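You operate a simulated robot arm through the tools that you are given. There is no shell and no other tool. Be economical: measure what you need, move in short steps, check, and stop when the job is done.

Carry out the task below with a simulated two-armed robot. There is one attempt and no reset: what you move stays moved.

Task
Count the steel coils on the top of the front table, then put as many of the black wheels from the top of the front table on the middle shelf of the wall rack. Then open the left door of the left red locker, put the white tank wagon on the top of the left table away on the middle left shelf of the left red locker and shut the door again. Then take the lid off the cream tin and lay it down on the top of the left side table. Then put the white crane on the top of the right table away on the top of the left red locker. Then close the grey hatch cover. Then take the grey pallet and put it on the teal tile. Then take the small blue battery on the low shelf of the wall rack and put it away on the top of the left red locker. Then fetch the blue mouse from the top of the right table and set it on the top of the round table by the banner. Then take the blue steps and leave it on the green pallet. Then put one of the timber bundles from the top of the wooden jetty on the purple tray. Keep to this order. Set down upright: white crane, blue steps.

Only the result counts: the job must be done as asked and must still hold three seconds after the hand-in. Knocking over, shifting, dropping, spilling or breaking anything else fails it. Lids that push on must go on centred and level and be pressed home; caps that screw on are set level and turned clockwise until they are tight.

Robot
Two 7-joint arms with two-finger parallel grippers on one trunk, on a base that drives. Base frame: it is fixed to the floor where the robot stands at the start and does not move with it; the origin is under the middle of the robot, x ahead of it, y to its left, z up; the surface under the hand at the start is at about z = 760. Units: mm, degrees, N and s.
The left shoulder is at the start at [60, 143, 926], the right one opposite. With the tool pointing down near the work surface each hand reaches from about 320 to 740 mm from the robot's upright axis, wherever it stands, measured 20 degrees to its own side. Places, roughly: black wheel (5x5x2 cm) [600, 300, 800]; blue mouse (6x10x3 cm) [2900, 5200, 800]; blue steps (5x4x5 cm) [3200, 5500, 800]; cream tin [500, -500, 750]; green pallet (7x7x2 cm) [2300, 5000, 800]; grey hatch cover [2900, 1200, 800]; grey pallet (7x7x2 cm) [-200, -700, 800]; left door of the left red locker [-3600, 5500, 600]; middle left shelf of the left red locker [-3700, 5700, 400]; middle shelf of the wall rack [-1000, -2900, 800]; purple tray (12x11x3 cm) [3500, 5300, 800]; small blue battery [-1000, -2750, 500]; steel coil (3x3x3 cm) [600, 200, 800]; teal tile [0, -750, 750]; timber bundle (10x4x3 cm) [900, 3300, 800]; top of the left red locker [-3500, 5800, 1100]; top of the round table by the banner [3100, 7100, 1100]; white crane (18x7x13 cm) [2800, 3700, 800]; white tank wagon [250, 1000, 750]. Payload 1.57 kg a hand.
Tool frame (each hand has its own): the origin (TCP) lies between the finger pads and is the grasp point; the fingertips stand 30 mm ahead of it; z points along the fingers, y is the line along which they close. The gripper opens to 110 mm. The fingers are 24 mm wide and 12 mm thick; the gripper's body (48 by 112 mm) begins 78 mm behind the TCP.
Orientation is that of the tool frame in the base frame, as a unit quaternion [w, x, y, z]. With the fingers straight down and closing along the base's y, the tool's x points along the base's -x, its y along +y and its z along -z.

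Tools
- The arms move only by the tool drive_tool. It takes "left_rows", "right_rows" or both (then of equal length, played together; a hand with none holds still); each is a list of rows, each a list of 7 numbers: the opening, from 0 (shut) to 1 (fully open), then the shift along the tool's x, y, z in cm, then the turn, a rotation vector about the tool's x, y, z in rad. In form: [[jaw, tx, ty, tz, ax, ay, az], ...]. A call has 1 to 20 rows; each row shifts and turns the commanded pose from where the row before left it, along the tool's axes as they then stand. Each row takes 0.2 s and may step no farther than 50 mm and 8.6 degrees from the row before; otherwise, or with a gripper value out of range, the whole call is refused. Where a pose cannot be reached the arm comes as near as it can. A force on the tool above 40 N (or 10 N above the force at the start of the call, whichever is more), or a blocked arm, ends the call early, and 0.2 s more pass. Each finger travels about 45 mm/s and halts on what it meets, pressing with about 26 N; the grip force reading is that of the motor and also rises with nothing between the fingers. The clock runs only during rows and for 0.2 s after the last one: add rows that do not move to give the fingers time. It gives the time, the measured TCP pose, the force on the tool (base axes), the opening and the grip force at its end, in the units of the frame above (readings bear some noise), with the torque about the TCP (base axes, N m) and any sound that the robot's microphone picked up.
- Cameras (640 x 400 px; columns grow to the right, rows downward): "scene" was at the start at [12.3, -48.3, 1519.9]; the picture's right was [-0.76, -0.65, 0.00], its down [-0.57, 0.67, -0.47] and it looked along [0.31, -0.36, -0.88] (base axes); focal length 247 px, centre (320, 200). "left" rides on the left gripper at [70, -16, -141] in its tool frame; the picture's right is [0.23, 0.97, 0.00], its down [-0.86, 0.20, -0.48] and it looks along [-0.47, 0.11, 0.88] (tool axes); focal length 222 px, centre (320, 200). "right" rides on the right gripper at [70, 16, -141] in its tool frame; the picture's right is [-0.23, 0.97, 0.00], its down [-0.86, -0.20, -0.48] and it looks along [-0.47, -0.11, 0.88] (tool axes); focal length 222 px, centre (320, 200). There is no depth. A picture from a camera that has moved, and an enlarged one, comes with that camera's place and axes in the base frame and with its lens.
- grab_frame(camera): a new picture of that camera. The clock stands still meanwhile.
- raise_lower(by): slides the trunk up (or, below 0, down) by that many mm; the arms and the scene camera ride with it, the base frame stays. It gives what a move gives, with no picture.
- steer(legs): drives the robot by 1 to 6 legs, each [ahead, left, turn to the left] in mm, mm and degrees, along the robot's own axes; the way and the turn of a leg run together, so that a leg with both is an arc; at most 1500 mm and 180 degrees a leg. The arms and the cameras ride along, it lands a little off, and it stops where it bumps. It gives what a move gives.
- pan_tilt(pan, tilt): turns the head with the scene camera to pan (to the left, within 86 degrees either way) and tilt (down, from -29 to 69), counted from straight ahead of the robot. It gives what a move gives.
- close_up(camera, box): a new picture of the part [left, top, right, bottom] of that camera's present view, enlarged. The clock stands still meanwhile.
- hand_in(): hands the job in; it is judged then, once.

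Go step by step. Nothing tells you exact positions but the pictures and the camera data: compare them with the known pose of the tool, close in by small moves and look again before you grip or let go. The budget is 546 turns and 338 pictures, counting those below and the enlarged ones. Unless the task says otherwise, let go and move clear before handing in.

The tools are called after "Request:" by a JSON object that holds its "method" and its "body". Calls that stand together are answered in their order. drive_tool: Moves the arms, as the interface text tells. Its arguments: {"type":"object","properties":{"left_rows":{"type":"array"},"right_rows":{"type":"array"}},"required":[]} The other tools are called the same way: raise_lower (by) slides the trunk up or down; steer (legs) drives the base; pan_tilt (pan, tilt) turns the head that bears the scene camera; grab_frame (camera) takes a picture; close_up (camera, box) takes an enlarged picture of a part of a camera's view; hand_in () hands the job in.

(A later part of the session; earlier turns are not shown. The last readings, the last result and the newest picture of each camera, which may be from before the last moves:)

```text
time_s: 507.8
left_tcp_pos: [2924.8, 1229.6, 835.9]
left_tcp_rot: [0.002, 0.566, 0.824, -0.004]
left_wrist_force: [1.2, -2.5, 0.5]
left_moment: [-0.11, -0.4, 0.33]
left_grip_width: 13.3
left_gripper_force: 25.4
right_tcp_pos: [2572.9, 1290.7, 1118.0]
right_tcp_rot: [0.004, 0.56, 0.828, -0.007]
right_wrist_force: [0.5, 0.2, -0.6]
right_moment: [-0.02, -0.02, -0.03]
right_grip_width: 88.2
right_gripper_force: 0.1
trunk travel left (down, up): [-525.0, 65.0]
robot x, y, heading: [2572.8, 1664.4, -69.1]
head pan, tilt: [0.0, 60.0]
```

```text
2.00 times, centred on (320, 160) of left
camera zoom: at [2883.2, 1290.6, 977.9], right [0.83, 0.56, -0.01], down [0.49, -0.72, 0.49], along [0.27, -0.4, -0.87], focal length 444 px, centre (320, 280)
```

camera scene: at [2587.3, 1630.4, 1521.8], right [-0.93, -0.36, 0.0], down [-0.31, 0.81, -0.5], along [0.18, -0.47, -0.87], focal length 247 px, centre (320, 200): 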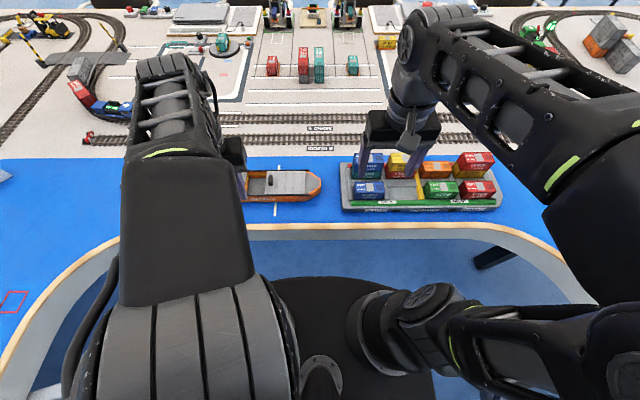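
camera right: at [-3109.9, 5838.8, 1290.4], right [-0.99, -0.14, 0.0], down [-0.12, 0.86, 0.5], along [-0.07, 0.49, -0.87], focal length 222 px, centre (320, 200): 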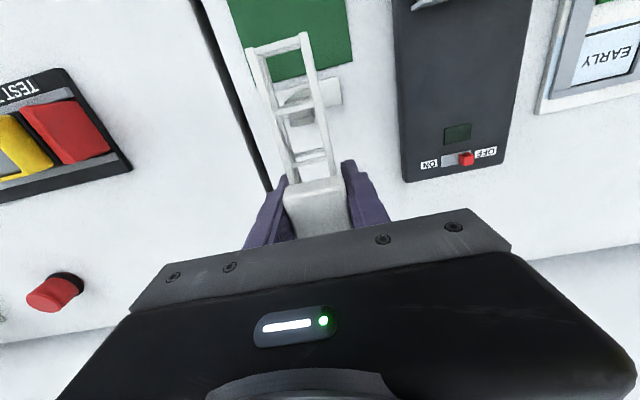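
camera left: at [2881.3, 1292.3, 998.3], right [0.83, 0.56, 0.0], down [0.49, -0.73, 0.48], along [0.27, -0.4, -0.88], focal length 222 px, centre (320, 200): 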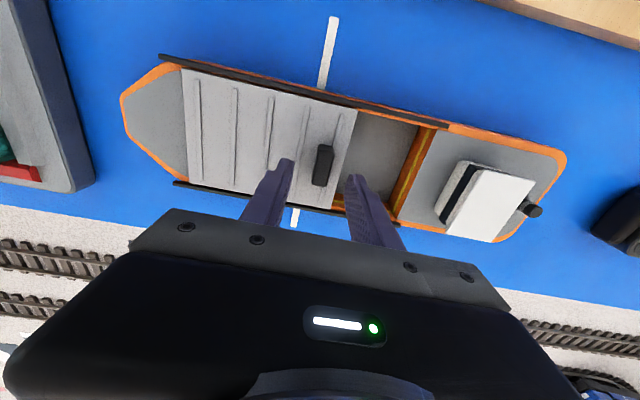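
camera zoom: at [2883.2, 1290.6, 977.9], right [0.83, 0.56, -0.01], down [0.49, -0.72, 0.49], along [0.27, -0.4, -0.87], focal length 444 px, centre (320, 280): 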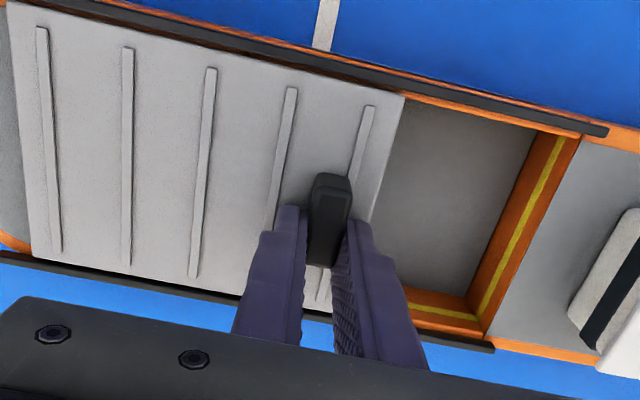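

Gripped (13 mm). Slide the cover left along the rails.

Request:
{"method": "drive_tool", "body": {"left_rows": [[0, 0.06, 1, 0, 0, 0, 0], [0, 0.06, 1, 0, 0, 0, 0], [0, 0.06, 1, 0, 0, 0, 0], [0, 0.06, 1, 0, 0, 0, 0], [0, 0.06, 1, 0, 0, 0, 0]]}}

Request:
{"method": "close_up", "body": {"camera": "left", "box": [160, 60, 480, 260]}}

```text
time_s: 509.0
left_tcp_pos: [2969.3, 1251.2, 835.2]
left_tcp_rot: [0.002, 0.567, 0.824, -0.004]
left_wrist_force: [0.2, -0.1, -0.4]
left_moment: [-0.08, -0.16, -0.01]
left_grip_width: 13.0
left_gripper_force: 26.0
right_tcp_pos: [2573.0, 1288.3, 1119.2]
right_tcp_rot: [0.004, 0.56, 0.829, -0.007]
right_wrist_force: [-0.3, 0.2, 0.2]
right_moment: [0.02, 0.02, 0.0]
right_grip_width: 87.8
right_gripper_force: 0.0
trunk travel left (down, up): [-525.0, 65.0]
robot x, y, heading: [2576.8, 1663.1, -69.0]
head pan, tilt: [0.0, 60.0]
```

```text
2.00 times, centred on (320, 160) of left
camera zoom: at [2928.3, 1312.8, 978.2], right [0.83, 0.56, -0.01], down [0.49, -0.72, 0.48], along [0.27, -0.4, -0.87], focal length 444 px, centre (320, 280)
```

zoom: 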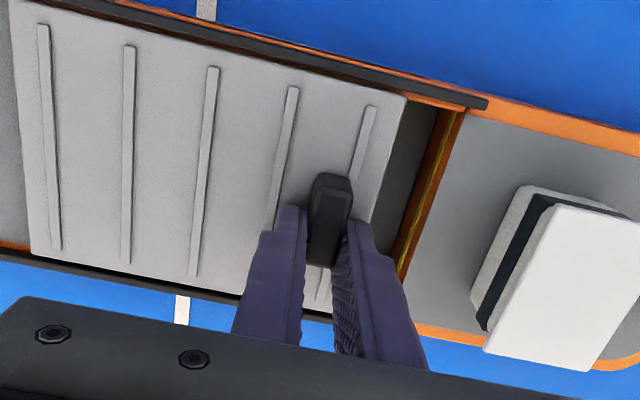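

Sliding well; continue until it stops.

Request:
{"method": "drive_tool", "body": {"left_rows": [[0, 0.06, 1, 0, 0, 0, 0], [0, 0.03, 0.5, 0, 0, 0, 0], [0, 0.03, 0.5, 0, 0, 0, 0], [0, 0.03, 0.5, 0, 0, 0, 0], [0, 0.03, 0.5, 0, 0, 0, 0], [0, 0.03, 0.5, 0, 0, 0, 0]]}}

Request:
{"method": "close_up", "body": {"camera": "left", "box": [160, 60, 480, 260]}}

```text
time_s: 510.4
left_tcp_pos: [2979.2, 1267.6, 841.6]
left_tcp_rot: [0.003, 0.566, 0.824, -0.003]
left_wrist_force: [-0.3, 0.3, -10.2]
left_moment: [-0.09, -0.13, -0.03]
left_grip_width: 13.2
left_gripper_force: 26.5
left hand out of reach, approached as far as the arm can: row 1, 2, 3, 4, 5, 6
right_tcp_pos: [2572.3, 1289.4, 1119.6]
right_tcp_rot: [0.004, 0.56, 0.828, -0.006]
right_wrist_force: [1.0, -0.3, 0.1]
right_moment: [-0.02, -0.01, 0.01]
right_grip_width: 88.0
right_gripper_force: 0.1
trunk travel left (down, up): [-525.0, 65.0]
robot x, y, heading: [2572.5, 1664.7, -69.0]
head pan, tilt: [0.0, 60.0]
```

```text
2.00 times, centred on (320, 160) of left
camera zoom: at [2937.7, 1329.3, 982.9], right [0.83, 0.56, 0.0], down [0.49, -0.72, 0.49], along [0.27, -0.4, -0.87], focal length 444 px, centre (320, 280)
```

zoom: 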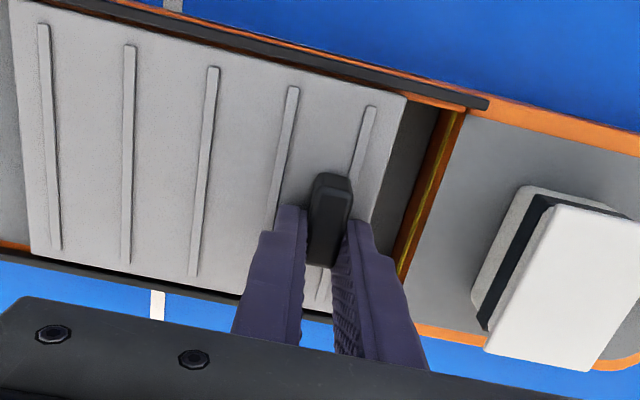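

The arm hit its limit and lifted/dragged the ship ~15 mm. I'll reverse exactly that motion to set the ship back.

Request:
{"method": "drive_tool", "body": {"left_rows": [[0, -0.4, -0.5, 0, 0, 0, 0], [0, -0.4, -0.5, 0, 0, 0, 0], [0, -0.37, -0.52, 0, 0, 0, 0], [0, 0, 0, 0.4, 0, 0, 0], [0, 0, 0, 0.25, 0, 0, 0]]}}

Request:
{"method": "close_up", "body": {"camera": "left", "box": [160, 60, 480, 260]}}

```text
time_s: 511.6
left_tcp_pos: [2969.0, 1251.2, 837.8]
left_tcp_rot: [0.002, 0.566, 0.824, -0.004]
left_wrist_force: [-0.7, 0.9, 0.4]
left_moment: [0.64, 0.13, 0.03]
left_grip_width: 13.2
left_gripper_force: 26.0
right_tcp_pos: [2572.0, 1289.2, 1119.6]
right_tcp_rot: [0.004, 0.56, 0.828, -0.006]
right_wrist_force: [-0.3, -0.2, -0.6]
right_moment: [0.03, -0.02, 0.02]
right_grip_width: 88.0
right_gripper_force: 0.1
trunk travel left (down, up): [-525.0, 65.0]
robot x, y, heading: [2575.6, 1665.6, -68.9]
head pan, tilt: [0.0, 60.0]
```

```text
2.00 times, centred on (320, 160) of left
camera zoom: at [2926.6, 1312.4, 978.2], right [0.83, 0.56, -0.01], down [0.49, -0.72, 0.49], along [0.27, -0.4, -0.87], focal length 444 px, centre (320, 280)
```

zoom: 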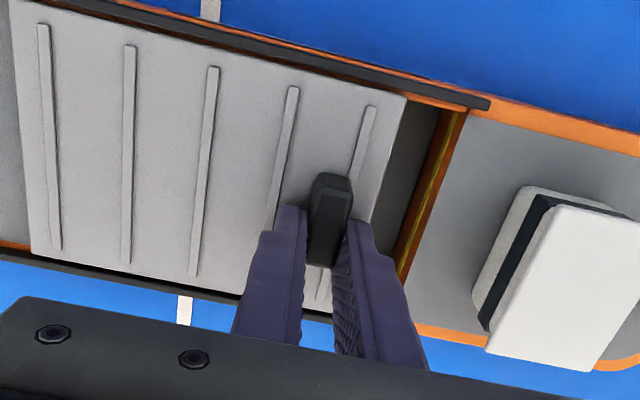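

The ship is back in place (stripe matches). Release, shift the base 130 mm left, and re-grip with more arm room.

Request:
{"method": "drive_tool", "body": {"left_rows": [[0.3, 0, 0, 0, 0, 0, 0], [0.4, 0, 0, 0, 0, 0, 0], [0.4, 0, 0, 0, 0, 0, 0], [0.4, 0, 0, -4, 0, 0, 0], [0.4, 0, 0, -5, 0, 0, 0], [0.4, 0, 0, -5, 0, 0, 0]]}}

Request:
{"method": "steer", "body": {"legs": [[0, 130, 0]]}}

Request:
{"method": "drive_tool", "body": {"left_rows": [[0.4, 0, -4.3, 0, 0, 0, 0], [0.4, 0, -4.3, 0, 0, 0, 0], [0.4, 0, -4.4, 0, 0, 0, 0], [0.4, 0, 0, 4, 0, 0, 0], [0.4, 0, 0, 0, 0, 0, 0]]}}

Request:
{"method": "grab_frame", "body": {"camera": "left"}}

```text
time_s: 513.0
left_tcp_pos: [2966.1, 1256.4, 976.7]
left_tcp_rot: [0.002, 0.566, 0.824, -0.004]
left_wrist_force: [0.3, -0.4, 0.0]
left_moment: [-0.05, 0.04, 0.02]
left_grip_width: 44.0
left_gripper_force: 0.0
right_tcp_pos: [2571.7, 1290.9, 1117.7]
right_tcp_rot: [0.004, 0.56, 0.828, -0.007]
right_wrist_force: [-0.5, -0.3, -0.1]
right_moment: [0.0, 0.03, 0.03]
right_grip_width: 88.1
right_gripper_force: 0.0
trunk travel left (down, up): [-525.0, 65.0]
robot x, y, heading: [2572.2, 1662.9, -69.2]
head pan, tilt: [0.0, 60.0]
```

```text
time_s: 514.3
left_tcp_pos: [3090.7, 1303.1, 976.1]
left_tcp_rot: [0.002, 0.566, 0.824, -0.005]
left_wrist_force: [-0.6, 0.1, 0.3]
left_moment: [0.0, 0.05, 0.03]
left_grip_width: 43.9
left_gripper_force: 0.2
right_tcp_pos: [2696.7, 1337.2, 1119.0]
right_tcp_rot: [0.004, 0.56, 0.829, -0.007]
right_wrist_force: [0.3, 0.2, 0.5]
right_moment: [-0.05, 0.03, 0.0]
right_grip_width: 87.8
right_gripper_force: 0.1
trunk travel left (down, up): [-525.0, 65.0]
robot x, y, heading: [2696.2, 1708.2, -69.0]
head pan, tilt: [0.0, 60.0]
```

```text
time_s: 515.5
left_tcp_pos: [2967.9, 1257.4, 938.2]
left_tcp_rot: [0.003, 0.565, 0.825, -0.003]
left_wrist_force: [-0.2, -0.1, 0.4]
left_moment: [0.03, 0.0, -0.03]
left_grip_width: 44.0
left_gripper_force: 0.0
right_tcp_pos: [2695.1, 1336.2, 1119.3]
right_tcp_rot: [0.003, 0.56, 0.829, -0.007]
right_wrist_force: [-0.2, 0.6, -0.4]
right_moment: [-0.05, -0.01, 0.0]
right_grip_width: 88.0
right_gripper_force: 0.1
trunk travel left (down, up): [-525.0, 65.0]
robot x, y, heading: [2695.7, 1709.0, -69.0]
head pan, tilt: [0.0, 60.0]
```

```text
173 pictures are left
camera left: at [2926.2, 1317.5, 1078.9], right [0.83, 0.56, -0.01], down [0.49, -0.72, 0.48], along [0.27, -0.4, -0.87], focal length 222 px, centre (320, 200)
```

left: 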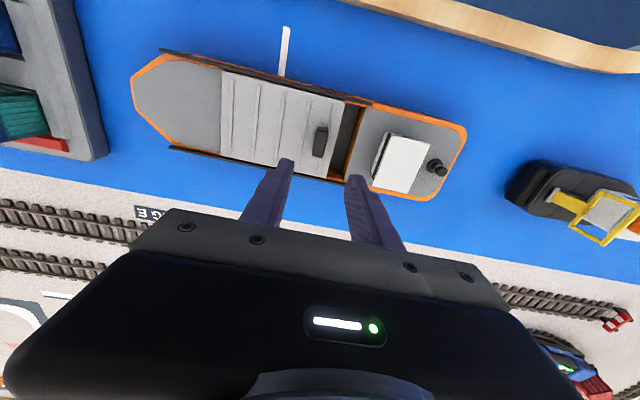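

Descend back onto the handle.

Request:
{"method": "drive_tool", "body": {"left_rows": [[0.4, -0.63, -0.14, 4, 0, 0, 0], [0.4, 0, 0, 4, 0, 0, 0], [0.4, 0, 0, 1.8, 0, 0, 0], [0.2, 0, 0, 0, 0, 0, 0], [0, 0, 0, 0, 0, 0, 0], [0, 0, 0, 0, 0, 0, 0], [0, 0, 0, 0, 0, 0, 0]]}}

Request:
{"method": "close_up", "body": {"camera": "left", "box": [160, 60, 480, 260]}}

```text
time_s: 517.1
left_tcp_pos: [2968.1, 1247.9, 837.9]
left_tcp_rot: [0.002, 0.566, 0.825, -0.004]
left_wrist_force: [0.0, 1.9, -0.4]
left_moment: [-0.11, -0.11, -0.03]
left_grip_width: 13.3
left_gripper_force: 26.0
right_tcp_pos: [2695.2, 1336.1, 1119.5]
right_tcp_rot: [0.003, 0.559, 0.829, -0.007]
right_wrist_force: [-0.9, 0.5, 0.2]
right_moment: [-0.03, 0.01, 0.04]
right_grip_width: 87.9
right_gripper_force: 0.0
trunk travel left (down, up): [-525.0, 65.0]
robot x, y, heading: [2696.5, 1712.5, -69.0]
head pan, tilt: [0.0, 60.0]
```

```text
2.00 times, centred on (320, 160) of left
camera zoom: at [2926.4, 1309.3, 979.3], right [0.83, 0.56, 0.0], down [0.49, -0.72, 0.48], along [0.27, -0.4, -0.88], focal length 444 px, centre (320, 280)
```

zoom: 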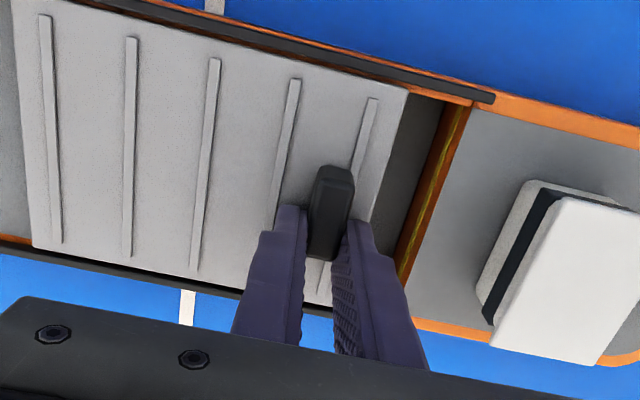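

Re-gripped. Slide left in 5 mm steps until it stops.

Request:
{"method": "drive_tool", "body": {"left_rows": [[0, 0.03, 0.5, 0, 0, 0, 0], [0, 0.03, 0.5, 0, 0, 0, 0], [0, 0.03, 0.5, 0, 0, 0, 0]]}}

Request:
{"method": "close_up", "body": {"camera": "left", "box": [160, 60, 480, 260]}}

```text
time_s: 517.9
left_tcp_pos: [2982.7, 1254.4, 837.5]
left_tcp_rot: [0.003, 0.566, 0.824, -0.004]
left_wrist_force: [-0.9, 2.1, 0.7]
left_moment: [0.54, 0.11, 0.02]
left_grip_width: 13.0
left_gripper_force: 26.0
right_tcp_pos: [2695.1, 1336.3, 1119.1]
right_tcp_rot: [0.004, 0.559, 0.829, -0.007]
right_wrist_force: [-0.4, 0.4, -0.1]
right_moment: [0.01, 0.0, -0.02]
right_grip_width: 88.4
right_gripper_force: 0.1
trunk travel left (down, up): [-525.0, 65.0]
robot x, y, heading: [2695.2, 1712.6, -68.9]
head pan, tilt: [0.0, 60.0]
```

```text
2.00 times, centred on (320, 160) of left
camera zoom: at [2941.5, 1315.2, 979.3], right [0.83, 0.56, -0.01], down [0.49, -0.72, 0.48], along [0.27, -0.4, -0.87], focal length 444 px, centre (320, 280)
```

zoom: 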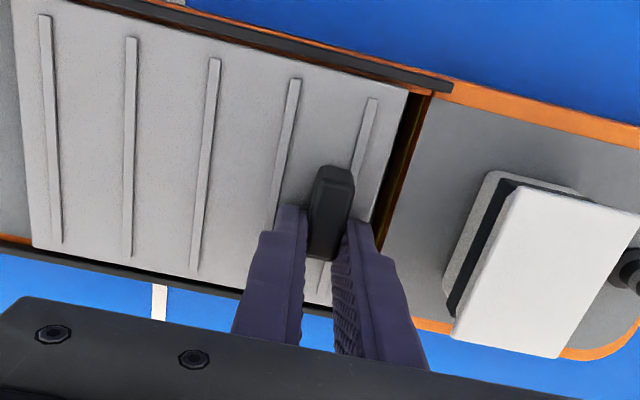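

Nearly covered. A few more steps.

Request:
{"method": "drive_tool", "body": {"left_rows": [[0, 0.03, 0.4, 0, 0, 0, 0], [0, 0.03, 0.4, 0, 0, 0, 0], [0, 0.03, 0.4, 0, 0, 0, 0], [0, 0.02, 0.3, 0, 0, 0, 0], [0, 0.02, 0.3, 0, 0, 0, 0]]}}

Request:
{"method": "close_up", "body": {"camera": "left", "box": [160, 60, 480, 260]}}

```text
time_s: 519.1
left_tcp_pos: [2997.9, 1261.6, 837.3]
left_tcp_rot: [0.002, 0.566, 0.824, -0.005]
left_wrist_force: [-4.7, -1.8, 4.9]
left_moment: [-0.3, -0.05, 0.02]
left_grip_width: 13.1
left_gripper_force: 25.1
right_tcp_pos: [2694.5, 1337.7, 1118.5]
right_tcp_rot: [0.005, 0.56, 0.829, -0.006]
right_wrist_force: [0.1, 0.1, 0.3]
right_moment: [-0.02, 0.02, -0.03]
right_grip_width: 87.9
right_gripper_force: 0.0
trunk travel left (down, up): [-525.0, 65.0]
robot x, y, heading: [2700.9, 1714.4, -69.0]
head pan, tilt: [0.0, 60.0]
```

```text
2.00 times, centred on (320, 160) of left
camera zoom: at [2957.4, 1322.5, 979.3], right [0.83, 0.56, -0.01], down [0.49, -0.72, 0.48], along [0.27, -0.4, -0.87], focal length 444 px, centre (320, 280)
```

zoom: 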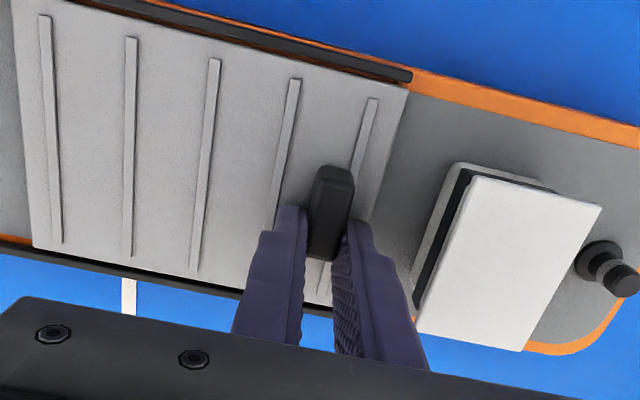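

It's at the rail end with rising force. One tiny push to confirm, then release.

Request:
{"method": "drive_tool", "body": {"left_rows": [[0, 0, 0.2, 0, 0, 0, 0], [0, 0, 0, 0, 0, 0, 0]]}}

Request:
{"method": "drive_tool", "body": {"left_rows": [[0.2, 0, 0, 0, 0, 0, 0], [0.4, 0, 0, 0, 0, 0, 0], [0.4, 0, 0, 0, 0, 0, 0], [0.4, 0, 0, -4, 0, 0, 0], [0.4, 0, 0, -5, 0, 0, 0], [0.4, 0, 0, -5, 0, 0, 0]]}}

Request:
{"method": "grab_frame", "body": {"camera": "left"}}

```text
time_s: 519.7
left_tcp_pos: [3001.7, 1263.2, 837.2]
left_tcp_rot: [0.003, 0.566, 0.824, -0.003]
left_wrist_force: [-4.8, -2.5, 3.8]
left_moment: [0.0, 0.0, 0.05]
left_grip_width: 13.4
left_gripper_force: 26.0
right_tcp_pos: [2694.7, 1337.2, 1118.5]
right_tcp_rot: [0.004, 0.559, 0.829, -0.007]
right_wrist_force: [0.4, -0.2, 0.3]
right_moment: [-0.01, -0.04, 0.03]
right_grip_width: 87.8
right_gripper_force: 0.0
trunk travel left (down, up): [-525.0, 65.0]
robot x, y, heading: [2697.3, 1710.8, -69.2]
head pan, tilt: [0.0, 60.0]
```

```text
time_s: 521.1
left_tcp_pos: [3003.0, 1264.3, 975.3]
left_tcp_rot: [0.002, 0.565, 0.825, -0.004]
left_wrist_force: [0.2, 0.5, 0.4]
left_moment: [-0.02, 0.05, 0.01]
left_grip_width: 44.1
left_gripper_force: 0.1
right_tcp_pos: [2696.4, 1337.7, 1120.0]
right_tcp_rot: [0.004, 0.559, 0.829, -0.007]
right_wrist_force: [-0.1, -0.1, 0.2]
right_moment: [-0.05, -0.03, -0.01]
right_grip_width: 87.9
right_gripper_force: 0.0
trunk travel left (down, up): [-525.0, 65.0]
robot x, y, heading: [2696.2, 1712.6, -68.9]
head pan, tilt: [0.0, 60.0]
```

```text
169 pictures are left
camera left: at [2961.3, 1324.3, 1117.8], right [0.83, 0.56, -0.01], down [0.49, -0.72, 0.48], along [0.27, -0.4, -0.87], focal length 222 px, centre (320, 200)
```

left: 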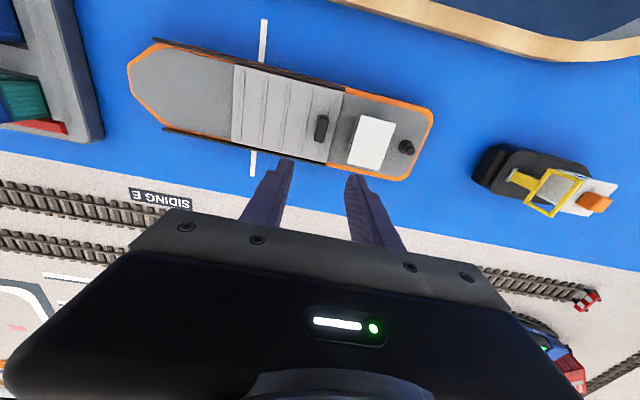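

Hatch closed, ship undisturbed. Next the pallet: leave the bay the way I came.

Request:
{"method": "steer", "body": {"legs": [[-150, -130, 0], [-460, 0, 0], [-790, 0, 0], [-1000, -190, 0], [-1150, 0, 0], [-950, 60, 0]]}}

Request:
{"method": "pan_tilt", "body": {"pan": 0, "tilt": 35}}

```text
time_s: 543.8
left_tcp_pos: [1155.9, 5382.2, 975.9]
left_tcp_rot: [0.003, 0.565, 0.825, -0.003]
left_wrist_force: [-0.7, -0.4, -0.2]
left_moment: [-0.01, -0.01, -0.01]
left_grip_width: 43.9
left_gripper_force: 0.1
right_tcp_pos: [848.5, 5454.6, 1118.7]
right_tcp_rot: [0.004, 0.558, 0.83, -0.008]
right_wrist_force: [0.1, -0.7, 0.1]
right_moment: [0.0, 0.04, 0.01]
right_grip_width: 88.3
right_gripper_force: 0.1
trunk travel left (down, up): [-525.0, 65.0]
robot x, y, heading: [850.2, 5827.2, -68.9]
head pan, tilt: [0.0, 60.0]
```

```text
time_s: 544.7
left_tcp_pos: [1156.2, 5381.6, 976.1]
left_tcp_rot: [0.003, 0.564, 0.826, -0.005]
left_wrist_force: [0.4, 0.3, 0.2]
left_moment: [-0.01, 0.0, 0.0]
left_grip_width: 43.8
left_gripper_force: 0.1
right_tcp_pos: [848.4, 5456.4, 1118.7]
right_tcp_rot: [0.004, 0.559, 0.829, -0.007]
right_wrist_force: [0.3, 0.8, 0.4]
right_moment: [0.0, -0.01, 0.0]
right_grip_width: 88.0
right_gripper_force: 0.0
trunk travel left (down, up): [-525.0, 65.0]
robot x, y, heading: [848.1, 5828.9, -68.8]
head pan, tilt: [0.0, 35.0]
```

Turn and drive along the wall and down the left aisle toward the side table.

Request:
{"method": "steer", "body": {"legs": [[0, 0, 180], [480, 0, 0], [0, 1050, 0], [0, 1050, 0], [-1000, 1020, 0], [0, 0, 180]]}}

Request:
{"method": "steer", "body": {"legs": [[1195, -515, 0], [1468, -84, 0], [1131, 153, 0]]}}

Request:
{"method": "grab_frame", "body": {"camera": "scene"}}

```text
time_s: 579.1
left_tcp_pos: [-1589.6, 3699.1, 975.0]
left_tcp_rot: [0.002, 0.568, 0.823, -0.004]
left_wrist_force: [0.0, 0.1, 0.1]
left_moment: [0.03, 0.02, 0.0]
left_grip_width: 44.0
left_gripper_force: 0.1
right_tcp_pos: [-1896.4, 3774.6, 1119.3]
right_tcp_rot: [0.004, 0.562, 0.827, -0.007]
right_wrist_force: [0.2, -1.5, 0.1]
right_moment: [-0.03, 0.02, 0.01]
right_grip_width: 88.1
right_gripper_force: 0.0
trunk travel left (down, up): [-525.0, 65.0]
robot x, y, heading: [-1893.2, 4148.9, -69.4]
head pan, tilt: [0.0, 35.0]
```

```text
time_s: 598.2
left_tcp_pos: [-688.8, -63.8, 975.7]
left_tcp_rot: [0.002, 0.572, 0.821, -0.004]
left_wrist_force: [-0.1, -1.0, 0.8]
left_moment: [0.02, -0.01, 0.02]
left_grip_width: 43.6
left_gripper_force: 0.0
right_tcp_pos: [-995.9, 14.7, 1118.9]
right_tcp_rot: [0.005, 0.564, 0.826, -0.006]
right_wrist_force: [0.6, -0.4, -0.1]
right_moment: [0.02, -0.01, 0.0]
right_grip_width: 87.9
right_gripper_force: 0.1
trunk travel left (down, up): [-525.0, 65.0]
robot x, y, heading: [-987.5, 390.4, -69.7]
head pan, tilt: [0.0, 35.0]
```

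```text
168 pictures are left
camera scene: at [-968.8, 335.5, 1556.1], right [-0.94, -0.35, 0.0], down [-0.2, 0.54, -0.82], along [0.29, -0.77, -0.57], focal length 247 px, centre (320, 200)
```

scene: 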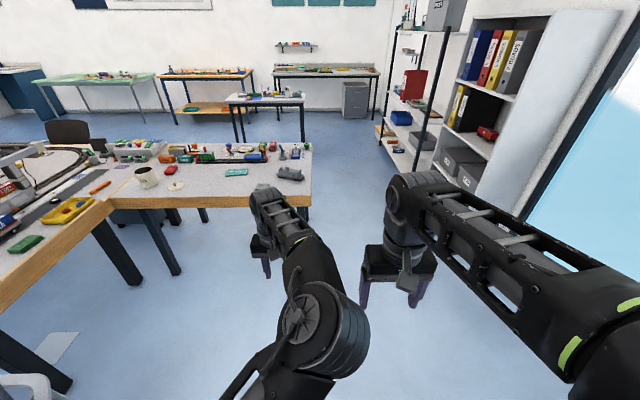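

Approach the side table near the pallet.

Request:
{"method": "steer", "body": {"legs": [[730, 280, 0]]}}

Request:
{"method": "pan_tilt", "body": {"pan": 15, "tilt": 52}}

Request:
{"method": "grab_frame", "body": {"camera": "scene"}}

Request:
{"method": "grab_frame", "body": {"camera": "left"}}

```text
time_s: 602.4
left_tcp_pos: [-172.3, -643.4, 975.2]
left_tcp_rot: [0.002, 0.569, 0.822, -0.004]
left_wrist_force: [0.3, -0.4, 0.8]
left_moment: [0.0, 0.02, 0.0]
left_grip_width: 43.9
left_gripper_force: 0.1
right_tcp_pos: [-479.2, -568.4, 1118.7]
right_tcp_rot: [0.005, 0.563, 0.827, -0.007]
right_wrist_force: [0.1, -0.2, 0.5]
right_moment: [0.0, -0.01, -0.02]
right_grip_width: 88.1
right_gripper_force: 0.0
trunk travel left (down, up): [-525.0, 65.0]
robot x, y, heading: [-475.2, -188.9, -69.3]
head pan, tilt: [0.0, 35.0]
```

```text
time_s: 603.2
left_tcp_pos: [-172.6, -644.3, 975.5]
left_tcp_rot: [0.003, 0.569, 0.822, -0.004]
left_wrist_force: [-0.2, -0.1, 0.3]
left_moment: [0.0, -0.03, 0.02]
left_grip_width: 43.9
left_gripper_force: 0.1
right_tcp_pos: [-480.0, -566.4, 1118.5]
right_tcp_rot: [0.004, 0.563, 0.827, -0.007]
right_wrist_force: [0.2, -0.1, -0.6]
right_moment: [0.01, 0.0, 0.04]
right_grip_width: 88.2
right_gripper_force: 0.0
trunk travel left (down, up): [-525.0, 65.0]
robot x, y, heading: [-473.1, -190.8, -69.1]
head pan, tilt: [15.0, 52.0]
```

```text
167 pictures are left
camera scene: at [-441.8, -223.7, 1531.8], right [-0.81, -0.58, 0.0], down [-0.46, 0.64, -0.62], along [0.36, -0.5, -0.79], focal length 247 px, centre (320, 200)
```

scene: 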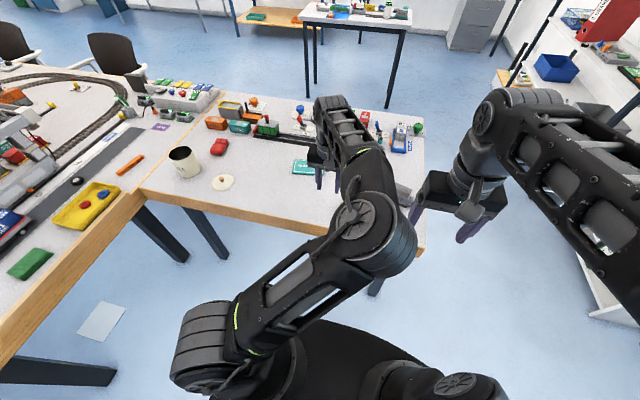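

```text
166 pictures are left
camera left: at [-213.5, -581.9, 1117.2], right [0.83, 0.56, -0.01], down [0.49, -0.73, 0.48], along [0.27, -0.41, -0.87], focal length 222 px, centre (320, 200)
```

left: 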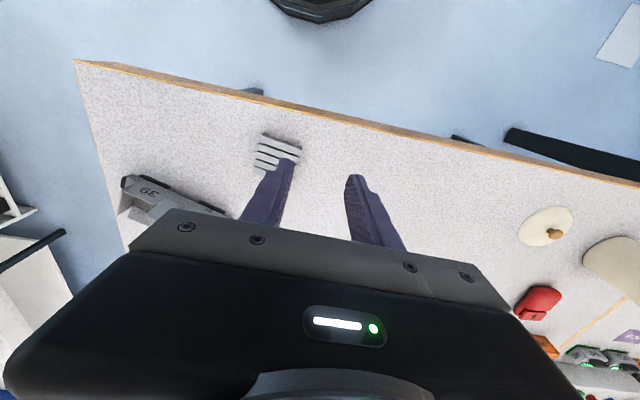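

Pallet is at about (-213,-705), aligned with the gripper; the teal tile centre is about (44,-838). Move the left hand over the pallet.

Request:
{"method": "drive_tool", "body": {"left_rows": [[0.9, -2.1, -3, 0, 0, 0, 0], [0.9, -2.2, -2.9, 0, 0, 0, 0], [0.9, 0, 0, 4.5, 0, 0, 0], [0.9, 0, 0, 4.5, 0, 0, 0], [0.9, 0, 0, 0, 0, 0, 0]]}}

Request:
{"method": "grab_frame", "body": {"camera": "left"}}

```text
time_s: 604.4
left_tcp_pos: [-211.1, -704.5, 886.8]
left_tcp_rot: [0.003, 0.57, 0.822, -0.004]
left_wrist_force: [-0.1, -0.5, 0.1]
left_moment: [0.01, -0.02, 0.0]
left_grip_width: 99.3
left_gripper_force: 0.1
right_tcp_pos: [-479.1, -565.9, 1118.5]
right_tcp_rot: [0.004, 0.563, 0.826, -0.006]
right_wrist_force: [0.8, 0.5, 0.3]
right_moment: [0.0, 0.03, 0.02]
right_grip_width: 88.0
right_gripper_force: 0.1
trunk travel left (down, up): [-525.0, 65.0]
robot x, y, heading: [-476.2, -193.7, -69.3]
head pan, tilt: [15.0, 52.0]
```

```text
165 pictures are left
camera left: at [-253.6, -643.1, 1028.3], right [0.83, 0.56, -0.01], down [0.49, -0.73, 0.49], along [0.27, -0.41, -0.87], focal length 222 px, centre (320, 200)
```

left: 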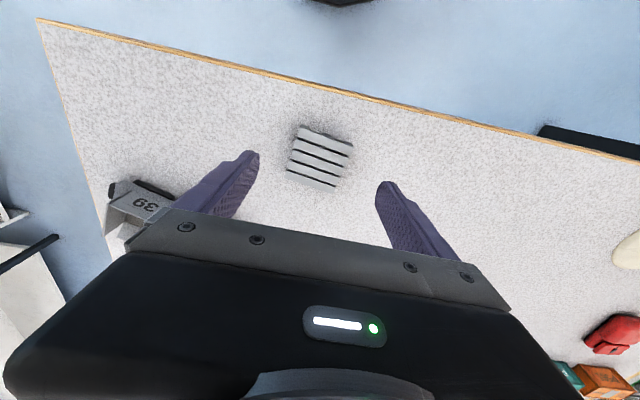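

Correct yaw by 5° and centre, descend and grip the pallet.

Request:
{"method": "drive_tool", "body": {"left_rows": [[0.9, -1.15, 0.1, 2, 0, 0, 0.085], [0.9, 0, 0, 4, 0, 0, 0], [0.9, 0, 0, 3, 0, 0, 0], [0.6, 0, 0, 0, 0, 0, 0], [0.4, 0, 0, 0, 0, 0, 0], [0.2, 0, 0, 0, 0, 0, 0], [0, 0, 0, 0, 0, 0, 0], [0, 0, 0, 0, 0, 0, 0]]}}

Request:
{"method": "grab_frame", "body": {"camera": "left"}}

```text
time_s: 606.2
left_tcp_pos: [-208.1, -715.1, 797.0]
left_tcp_rot: [0.003, 0.603, 0.798, -0.003]
left_wrist_force: [0.8, -0.7, 0.3]
left_moment: [-0.01, -0.05, 0.04]
left_grip_width: 63.6
left_gripper_force: 26.5
right_tcp_pos: [-479.8, -566.7, 1119.0]
right_tcp_rot: [0.004, 0.563, 0.827, -0.007]
right_wrist_force: [-0.5, -0.3, 0.7]
right_moment: [-0.01, 0.0, 0.04]
right_grip_width: 88.3
right_gripper_force: 0.1
trunk travel left (down, up): [-525.0, 65.0]
robot x, y, heading: [-477.1, -190.1, -69.2]
head pan, tilt: [15.0, 52.0]
```

```text
164 pictures are left
camera left: at [-244.3, -651.1, 938.4], right [0.88, 0.48, 0.0], down [0.42, -0.76, 0.48], along [0.23, -0.43, -0.87], focal length 222 px, centre (320, 200)
```

left: 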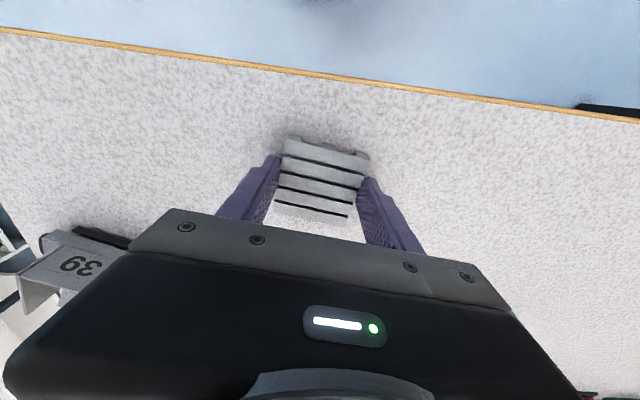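

Lift the pallet and shift the base toward the tile.

Request:
{"method": "drive_tool", "body": {"left_rows": [[0, 0, 0, -3, 0, 0, 0], [0, 0, 0, -5, 0, 0, 0], [0, 0, 0, -3, 0, 0, 0]]}}

Request:
{"method": "steer", "body": {"legs": [[100, 120, 0]]}}

Request:
{"method": "drive_tool", "body": {"left_rows": [[0, -1.5, 3.5, 0, 0, 0, -0.08], [0, -1.5, 3.5, 0, 0, 0, 0], [0, -1.5, 3.5, 0, 0, 0, 0], [0, 0, 0, 0, 0, 0, 0]]}}

Request:
{"method": "grab_frame", "body": {"camera": "left"}}

Request:
{"method": "grab_frame", "body": {"camera": "scene"}}

```text
time_s: 607.0
left_tcp_pos: [-208.1, -715.0, 907.2]
left_tcp_rot: [0.003, 0.603, 0.798, -0.004]
left_wrist_force: [-0.3, 0.9, -0.6]
left_moment: [0.03, 0.03, -0.01]
left_grip_width: 63.7
left_gripper_force: 25.9
right_tcp_pos: [-478.9, -566.2, 1119.6]
right_tcp_rot: [0.004, 0.563, 0.827, -0.007]
right_wrist_force: [-0.8, -0.3, 0.0]
right_moment: [0.01, -0.02, 0.0]
right_grip_width: 87.9
right_gripper_force: 0.0
trunk travel left (down, up): [-525.0, 65.0]
robot x, y, heading: [-475.4, -191.1, -69.4]
head pan, tilt: [15.0, 52.0]
```

```text
time_s: 608.4
left_tcp_pos: [-62.0, -767.1, 906.4]
left_tcp_rot: [0.001, 0.604, 0.797, -0.004]
left_wrist_force: [0.7, -0.1, 0.2]
left_moment: [-0.01, 0.03, 0.0]
left_grip_width: 63.4
left_gripper_force: 25.7
right_tcp_pos: [-332.0, -619.4, 1119.0]
right_tcp_rot: [0.003, 0.564, 0.826, -0.007]
right_wrist_force: [0.8, -1.3, -1.2]
right_moment: [0.0, 0.02, 0.03]
right_grip_width: 87.8
right_gripper_force: 0.1
trunk travel left (down, up): [-525.0, 65.0]
robot x, y, heading: [-325.9, -242.7, -69.5]
head pan, tilt: [15.0, 52.0]
```

```text
time_s: 609.4
left_tcp_pos: [20.3, -742.8, 915.8]
left_tcp_rot: [0.003, 0.572, 0.82, -0.003]
left_wrist_force: [0.1, 0.2, -1.2]
left_moment: [-0.04, -0.01, -0.03]
left_grip_width: 63.4
left_gripper_force: 25.7
left hand out of reach, approached as far as the arm can: row 2, 3
right_tcp_pos: [-334.4, -617.8, 1117.7]
right_tcp_rot: [0.004, 0.563, 0.827, -0.006]
right_wrist_force: [-0.7, 0.6, -0.3]
right_moment: [0.0, 0.01, 0.01]
right_grip_width: 88.0
right_gripper_force: 0.0
trunk travel left (down, up): [-525.0, 65.0]
robot x, y, heading: [-328.4, -242.8, -69.3]
head pan, tilt: [15.0, 52.0]
```

```text
163 pictures are left
camera left: at [-20.9, -681.3, 1057.4], right [0.84, 0.55, 0.0], down [0.48, -0.73, 0.49], along [0.26, -0.41, -0.87], focal length 222 px, centre (320, 200)
```

left: 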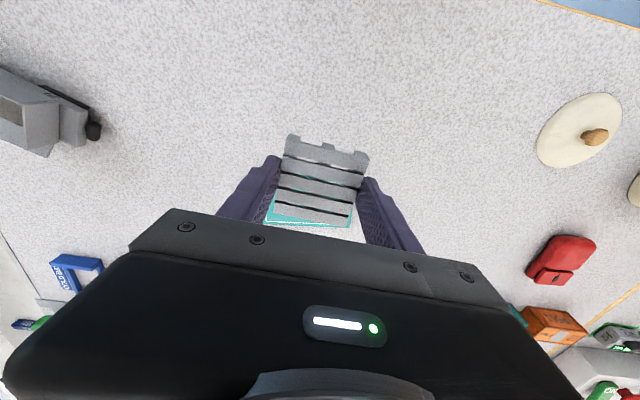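

```text
162 pictures are left
camera scene: at [-295.1, -275.1, 1531.8], right [-0.81, -0.58, 0.0], down [-0.46, 0.64, -0.62], along [0.36, -0.5, -0.79], focal length 247 px, centre (320, 200)
```

scene: 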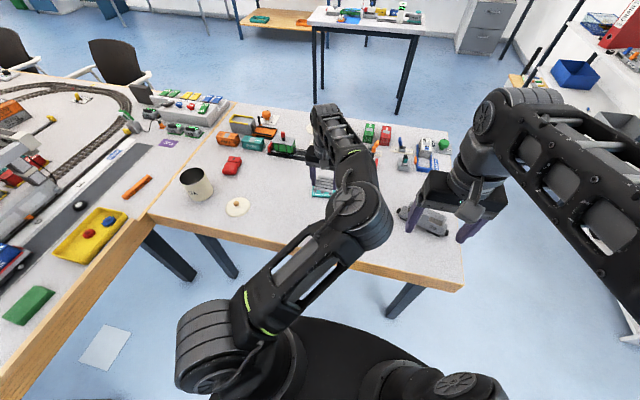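

The arm is near its limit; move the base 60 mm ahead and then finish with the arm at lower height.

Request:
{"method": "steer", "body": {"legs": [[60, 0, 0]]}}

Request:
{"method": "drive_tool", "body": {"left_rows": [[0, -1, -0.5, 2, 0, 0, 0], [0, -1, -0.6, 2, 0, 0, 0], [0, -1.5, 0, 1.5, 0, 0, 0], [0, 0, 0, 0, 0, 0, 0]]}}

Request:
{"method": "grab_frame", "body": {"camera": "left"}}

```text
time_s: 610.3
left_tcp_pos: [42.0, -799.5, 915.0]
left_tcp_rot: [0.003, 0.572, 0.82, -0.003]
left_wrist_force: [-0.6, -0.2, -1.5]
left_moment: [0.06, 0.01, 0.02]
left_grip_width: 63.2
left_gripper_force: 26.3
right_tcp_pos: [-311.9, -676.3, 1118.8]
right_tcp_rot: [0.003, 0.563, 0.826, -0.006]
right_wrist_force: [-0.3, -0.5, 0.2]
right_moment: [0.04, 0.0, 0.01]
right_grip_width: 87.9
right_gripper_force: 0.0
trunk travel left (down, up): [-525.0, 65.0]
robot x, y, heading: [-306.8, -299.0, -69.4]
head pan, tilt: [15.0, 52.0]
```

```text
time_s: 611.3
left_tcp_pos: [30.5, -808.2, 902.4]
left_tcp_rot: [0.004, 0.571, 0.821, -0.003]
left_wrist_force: [0.5, -0.7, -0.8]
left_moment: [0.0, 0.0, -0.01]
left_grip_width: 63.4
left_gripper_force: 25.9
left hand out of reach, approached as far as the arm can: row 1, 2, 3
right_tcp_pos: [-312.2, -673.9, 1120.1]
right_tcp_rot: [0.004, 0.562, 0.827, -0.007]
right_wrist_force: [-0.3, -0.4, -0.7]
right_moment: [0.0, -0.03, -0.03]
right_grip_width: 87.9
right_gripper_force: 0.1
trunk travel left (down, up): [-525.0, 65.0]
robot x, y, heading: [-308.4, -298.0, -69.5]
head pan, tilt: [15.0, 52.0]
```

```text
161 pictures are left
camera left: at [-10.9, -746.9, 1044.3], right [0.83, 0.55, 0.0], down [0.48, -0.73, 0.49], along [0.27, -0.41, -0.87], focal length 222 px, centre (320, 200)
```

left: 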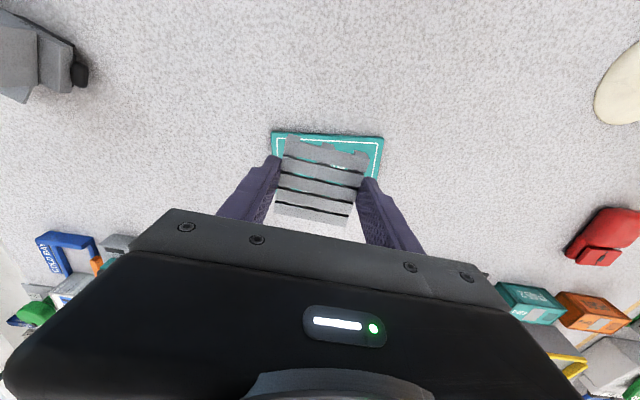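

Tile centre is about (48,-828). Nudge the base 28 mm ahead and 9 mm left to line up.

Request:
{"method": "steer", "body": {"legs": [[28, 9, 0]]}}

Request:
{"method": "drive_tool", "body": {"left_rows": [[0, 0, 0, 2, 0, 0, 0], [0, 0, 0, 2, 0, 0, 0], [0, 0, 0, 2, 0, 0, 0], [0, 0, 0, 0, 0, 0, 0]]}}

Request:
{"method": "grab_frame", "body": {"camera": "left"}}

```text
time_s: 612.2
left_tcp_pos: [49.7, -833.4, 902.1]
left_tcp_rot: [0.003, 0.572, 0.821, -0.003]
left_wrist_force: [-0.4, -0.2, -0.4]
left_moment: [0.04, 0.02, 0.0]
left_grip_width: 63.1
left_gripper_force: 25.8
right_tcp_pos: [-292.9, -698.5, 1118.4]
right_tcp_rot: [0.003, 0.563, 0.827, -0.006]
right_wrist_force: [-0.4, -1.2, 0.1]
right_moment: [0.01, 0.01, 0.01]
right_grip_width: 88.0
right_gripper_force: 0.0
trunk travel left (down, up): [-525.0, 65.0]
robot x, y, heading: [-286.1, -320.2, -69.5]
head pan, tilt: [15.0, 52.0]
```

```text
time_s: 613.2
left_tcp_pos: [40.6, -824.8, 845.8]
left_tcp_rot: [0.006, 0.572, 0.82, -0.004]
left_wrist_force: [0.6, 0.5, 0.2]
left_moment: [0.03, -0.02, 0.0]
left_grip_width: 63.4
left_gripper_force: 25.9
left hand out of reach, approached as far as the arm can: row 2, 3
right_tcp_pos: [-293.8, -698.1, 1118.8]
right_tcp_rot: [0.004, 0.562, 0.827, -0.006]
right_wrist_force: [-0.6, 0.5, 0.0]
right_moment: [-0.02, 0.01, -0.02]
right_grip_width: 88.1
right_gripper_force: 0.0
trunk travel left (down, up): [-525.0, 65.0]
robot x, y, heading: [-287.1, -324.3, -69.5]
head pan, tilt: [15.0, 52.0]
```

```text
160 pictures are left
camera left: at [-0.5, -763.2, 986.5], right [0.83, 0.55, 0.0], down [0.48, -0.73, 0.49], along [0.27, -0.41, -0.87], focal length 222 px, centre (320, 200)
```

left: 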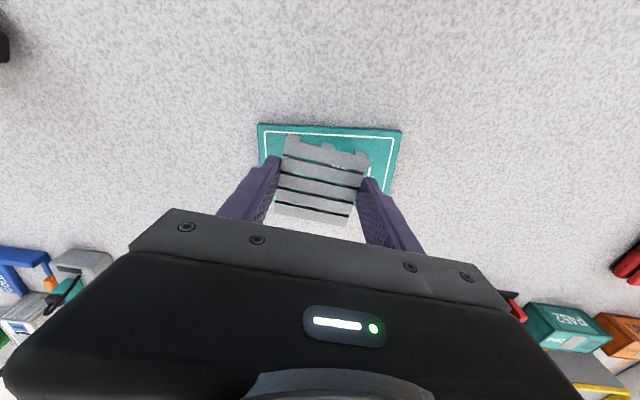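

Nudge the base 12 mm ahead and left to offset the arm's drift, then lower onto the tile.

Request:
{"method": "steer", "body": {"legs": [[12, 12, 0]]}}

Request:
{"method": "drive_tool", "body": {"left_rows": [[0, 0, 0, 1.5, 0, 0, 0], [0, 0, 0, 1.0, 0, 0, 0], [0, 0, 0, 0.5, 0, 0, 0], [0, 0, 0, 0.5, 0, 0, 0], [0, 0, 0, 0.5, 0, 0, 0], [0, 0, 0, 0.5, 0, 0, 0]]}}

Request:
{"method": "grab_frame", "body": {"camera": "left"}}

```text
time_s: 614.0
left_tcp_pos: [57.3, -833.0, 845.3]
left_tcp_rot: [0.005, 0.571, 0.821, -0.005]
left_wrist_force: [-0.4, -0.3, -0.1]
left_moment: [0.02, 0.03, 0.0]
left_grip_width: 63.3
left_gripper_force: 26.1
right_tcp_pos: [-277.1, -704.4, 1118.8]
right_tcp_rot: [0.003, 0.563, 0.826, -0.007]
right_wrist_force: [0.5, 0.2, -0.5]
right_moment: [0.03, 0.0, -0.03]
right_grip_width: 87.9
right_gripper_force: 0.0
trunk travel left (down, up): [-525.0, 65.0]
robot x, y, heading: [-274.6, -326.3, -69.4]
head pan, tilt: [15.0, 52.0]
```

```text
time_s: 615.4
left_tcp_pos: [46.2, -822.8, 807.5]
left_tcp_rot: [0.007, 0.572, 0.82, -0.006]
left_wrist_force: [0.8, -0.4, 11.7]
left_moment: [0.26, 0.22, -0.05]
left_grip_width: 63.2
left_gripper_force: 25.9
left hand out of reach, approached as far as the arm can: row 1, 2, 4, 6
right_tcp_pos: [-278.2, -703.1, 1120.2]
right_tcp_rot: [0.003, 0.563, 0.827, -0.007]
right_wrist_force: [0.0, -0.5, 0.2]
right_moment: [0.01, -0.02, 0.01]
right_grip_width: 87.9
right_gripper_force: 0.0
trunk travel left (down, up): [-525.0, 65.0]
robot x, y, heading: [-270.2, -334.0, -69.6]
head pan, tilt: [15.0, 52.0]
```

```text
159 pictures are left
camera left: at [5.5, -760.9, 947.6], right [0.83, 0.55, 0.0], down [0.48, -0.72, 0.5], along [0.27, -0.42, -0.87], focal length 222 px, centre (320, 200)
```

left: 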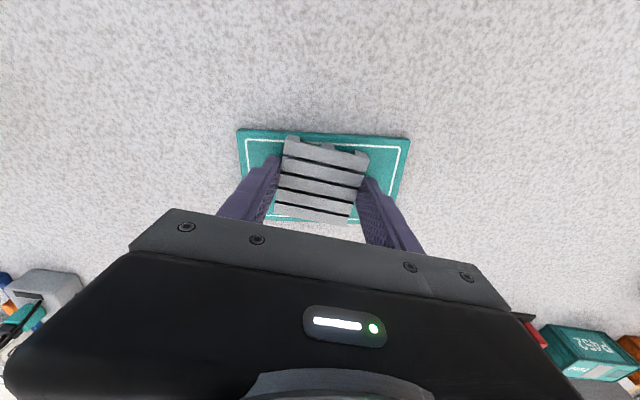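

Pallet is seated centrally on the tile (contact felt). Release and rise.

Request:
{"method": "drive_tool", "body": {"left_rows": [[0.4, 0, 0, 0, 0, 0, 0], [0.75, 0, 0, 0, 0, 0, 0], [0.75, 0, 0, 0, 0, 0, 0], [0.75, 0, 0, 0, 0, 0, 0], [0.75, 0, 0, -4, 0, 0, 0], [0.75, 0, 0, -5, 0, 0, 0], [0.75, 2, 0, -4, 0, 0, 0]]}}

Request:
{"method": "grab_frame", "body": {"camera": "left"}}

```text
time_s: 617.0
left_tcp_pos: [37.5, -801.8, 936.6]
left_tcp_rot: [0.006, 0.571, 0.821, -0.003]
left_wrist_force: [-1.2, 0.5, 0.0]
left_moment: [-0.04, 0.0, 0.02]
left_grip_width: 82.6
left_gripper_force: 0.0
right_tcp_pos: [-279.3, -703.6, 1119.1]
right_tcp_rot: [0.004, 0.562, 0.827, -0.007]
right_wrist_force: [0.1, 1.9, -1.1]
right_moment: [-0.05, -0.01, 0.01]
right_grip_width: 87.9
right_gripper_force: 0.1
trunk travel left (down, up): [-525.0, 65.0]
robot x, y, heading: [-273.2, -331.0, -69.4]
head pan, tilt: [15.0, 52.0]
```

```text
158 pictures are left
camera left: at [-3.8, -738.7, 1077.8], right [0.83, 0.55, 0.0], down [0.48, -0.73, 0.49], along [0.27, -0.41, -0.87], focal length 222 px, centre (320, 200)
```

left: 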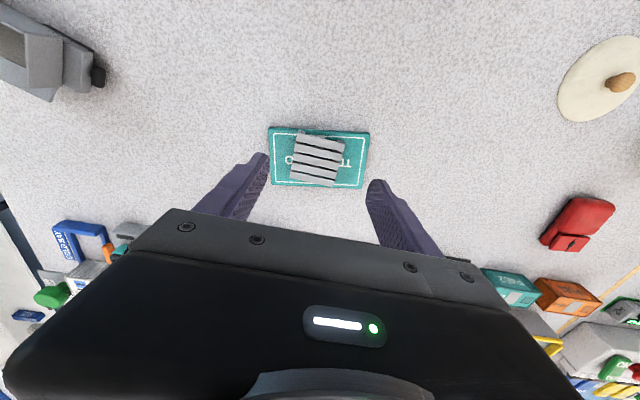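

Pallet sits on the tile. Next the battery on the low shelf of the wall rack; drive there.

Request:
{"method": "steer", "body": {"legs": [[-437, -506, 0], [936, -352, 0], [972, 169, 0], [715, -44, 0], [0, 0, -91.5]]}}

Request:
{"method": "pan_tilt", "body": {"pan": 0, "tilt": 45}}

Request:
{"method": "grab_frame", "body": {"camera": "scene"}}

```text
time_s: 637.6
left_tcp_pos: [-657.7, -2950.2, 936.3]
left_tcp_rot: [0.002, 0.984, 0.176, -0.008]
left_wrist_force: [0.2, -0.1, -0.3]
left_moment: [-0.03, -0.02, 0.01]
left_grip_width: 82.6
left_gripper_force: 0.0
right_tcp_pos: [-559.5, -2634.8, 1117.8]
right_tcp_rot: [-0.002, 0.983, 0.186, -0.008]
right_wrist_force: [-0.6, 0.1, 0.5]
right_moment: [0.0, -0.01, 0.01]
right_grip_width: 88.1
right_gripper_force: 0.0
trunk travel left (down, up): [-525.0, 65.0]
robot x, y, heading: [-183.8, -2639.4, -159.6]
head pan, tilt: [15.0, 52.0]
```

```text
time_s: 638.4
left_tcp_pos: [-657.5, -2950.1, 936.8]
left_tcp_rot: [0.001, 0.984, 0.175, -0.006]
left_wrist_force: [0.3, 0.9, 0.2]
left_moment: [-0.01, 0.0, 0.01]
left_grip_width: 82.7
left_gripper_force: 0.0
right_tcp_pos: [-560.0, -2633.5, 1118.0]
right_tcp_rot: [-0.002, 0.983, 0.186, -0.007]
right_wrist_force: [-1.0, -0.6, -0.2]
right_moment: [0.03, -0.01, 0.02]
right_grip_width: 88.0
right_gripper_force: 0.1
trunk travel left (down, up): [-525.0, 65.0]
robot x, y, heading: [-181.9, -2639.7, -159.2]
head pan, tilt: [0.0, 45.0]
```

```text
157 pictures are left
camera scene: at [-233.3, -2656.4, 1541.3], right [-0.35, 0.94, 0.0], down [0.66, 0.25, -0.71], along [-0.66, -0.25, -0.71], focal length 247 px, centre (320, 200)
```

scene: 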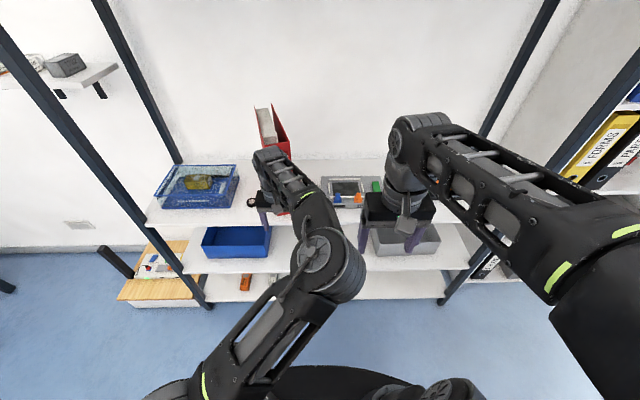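

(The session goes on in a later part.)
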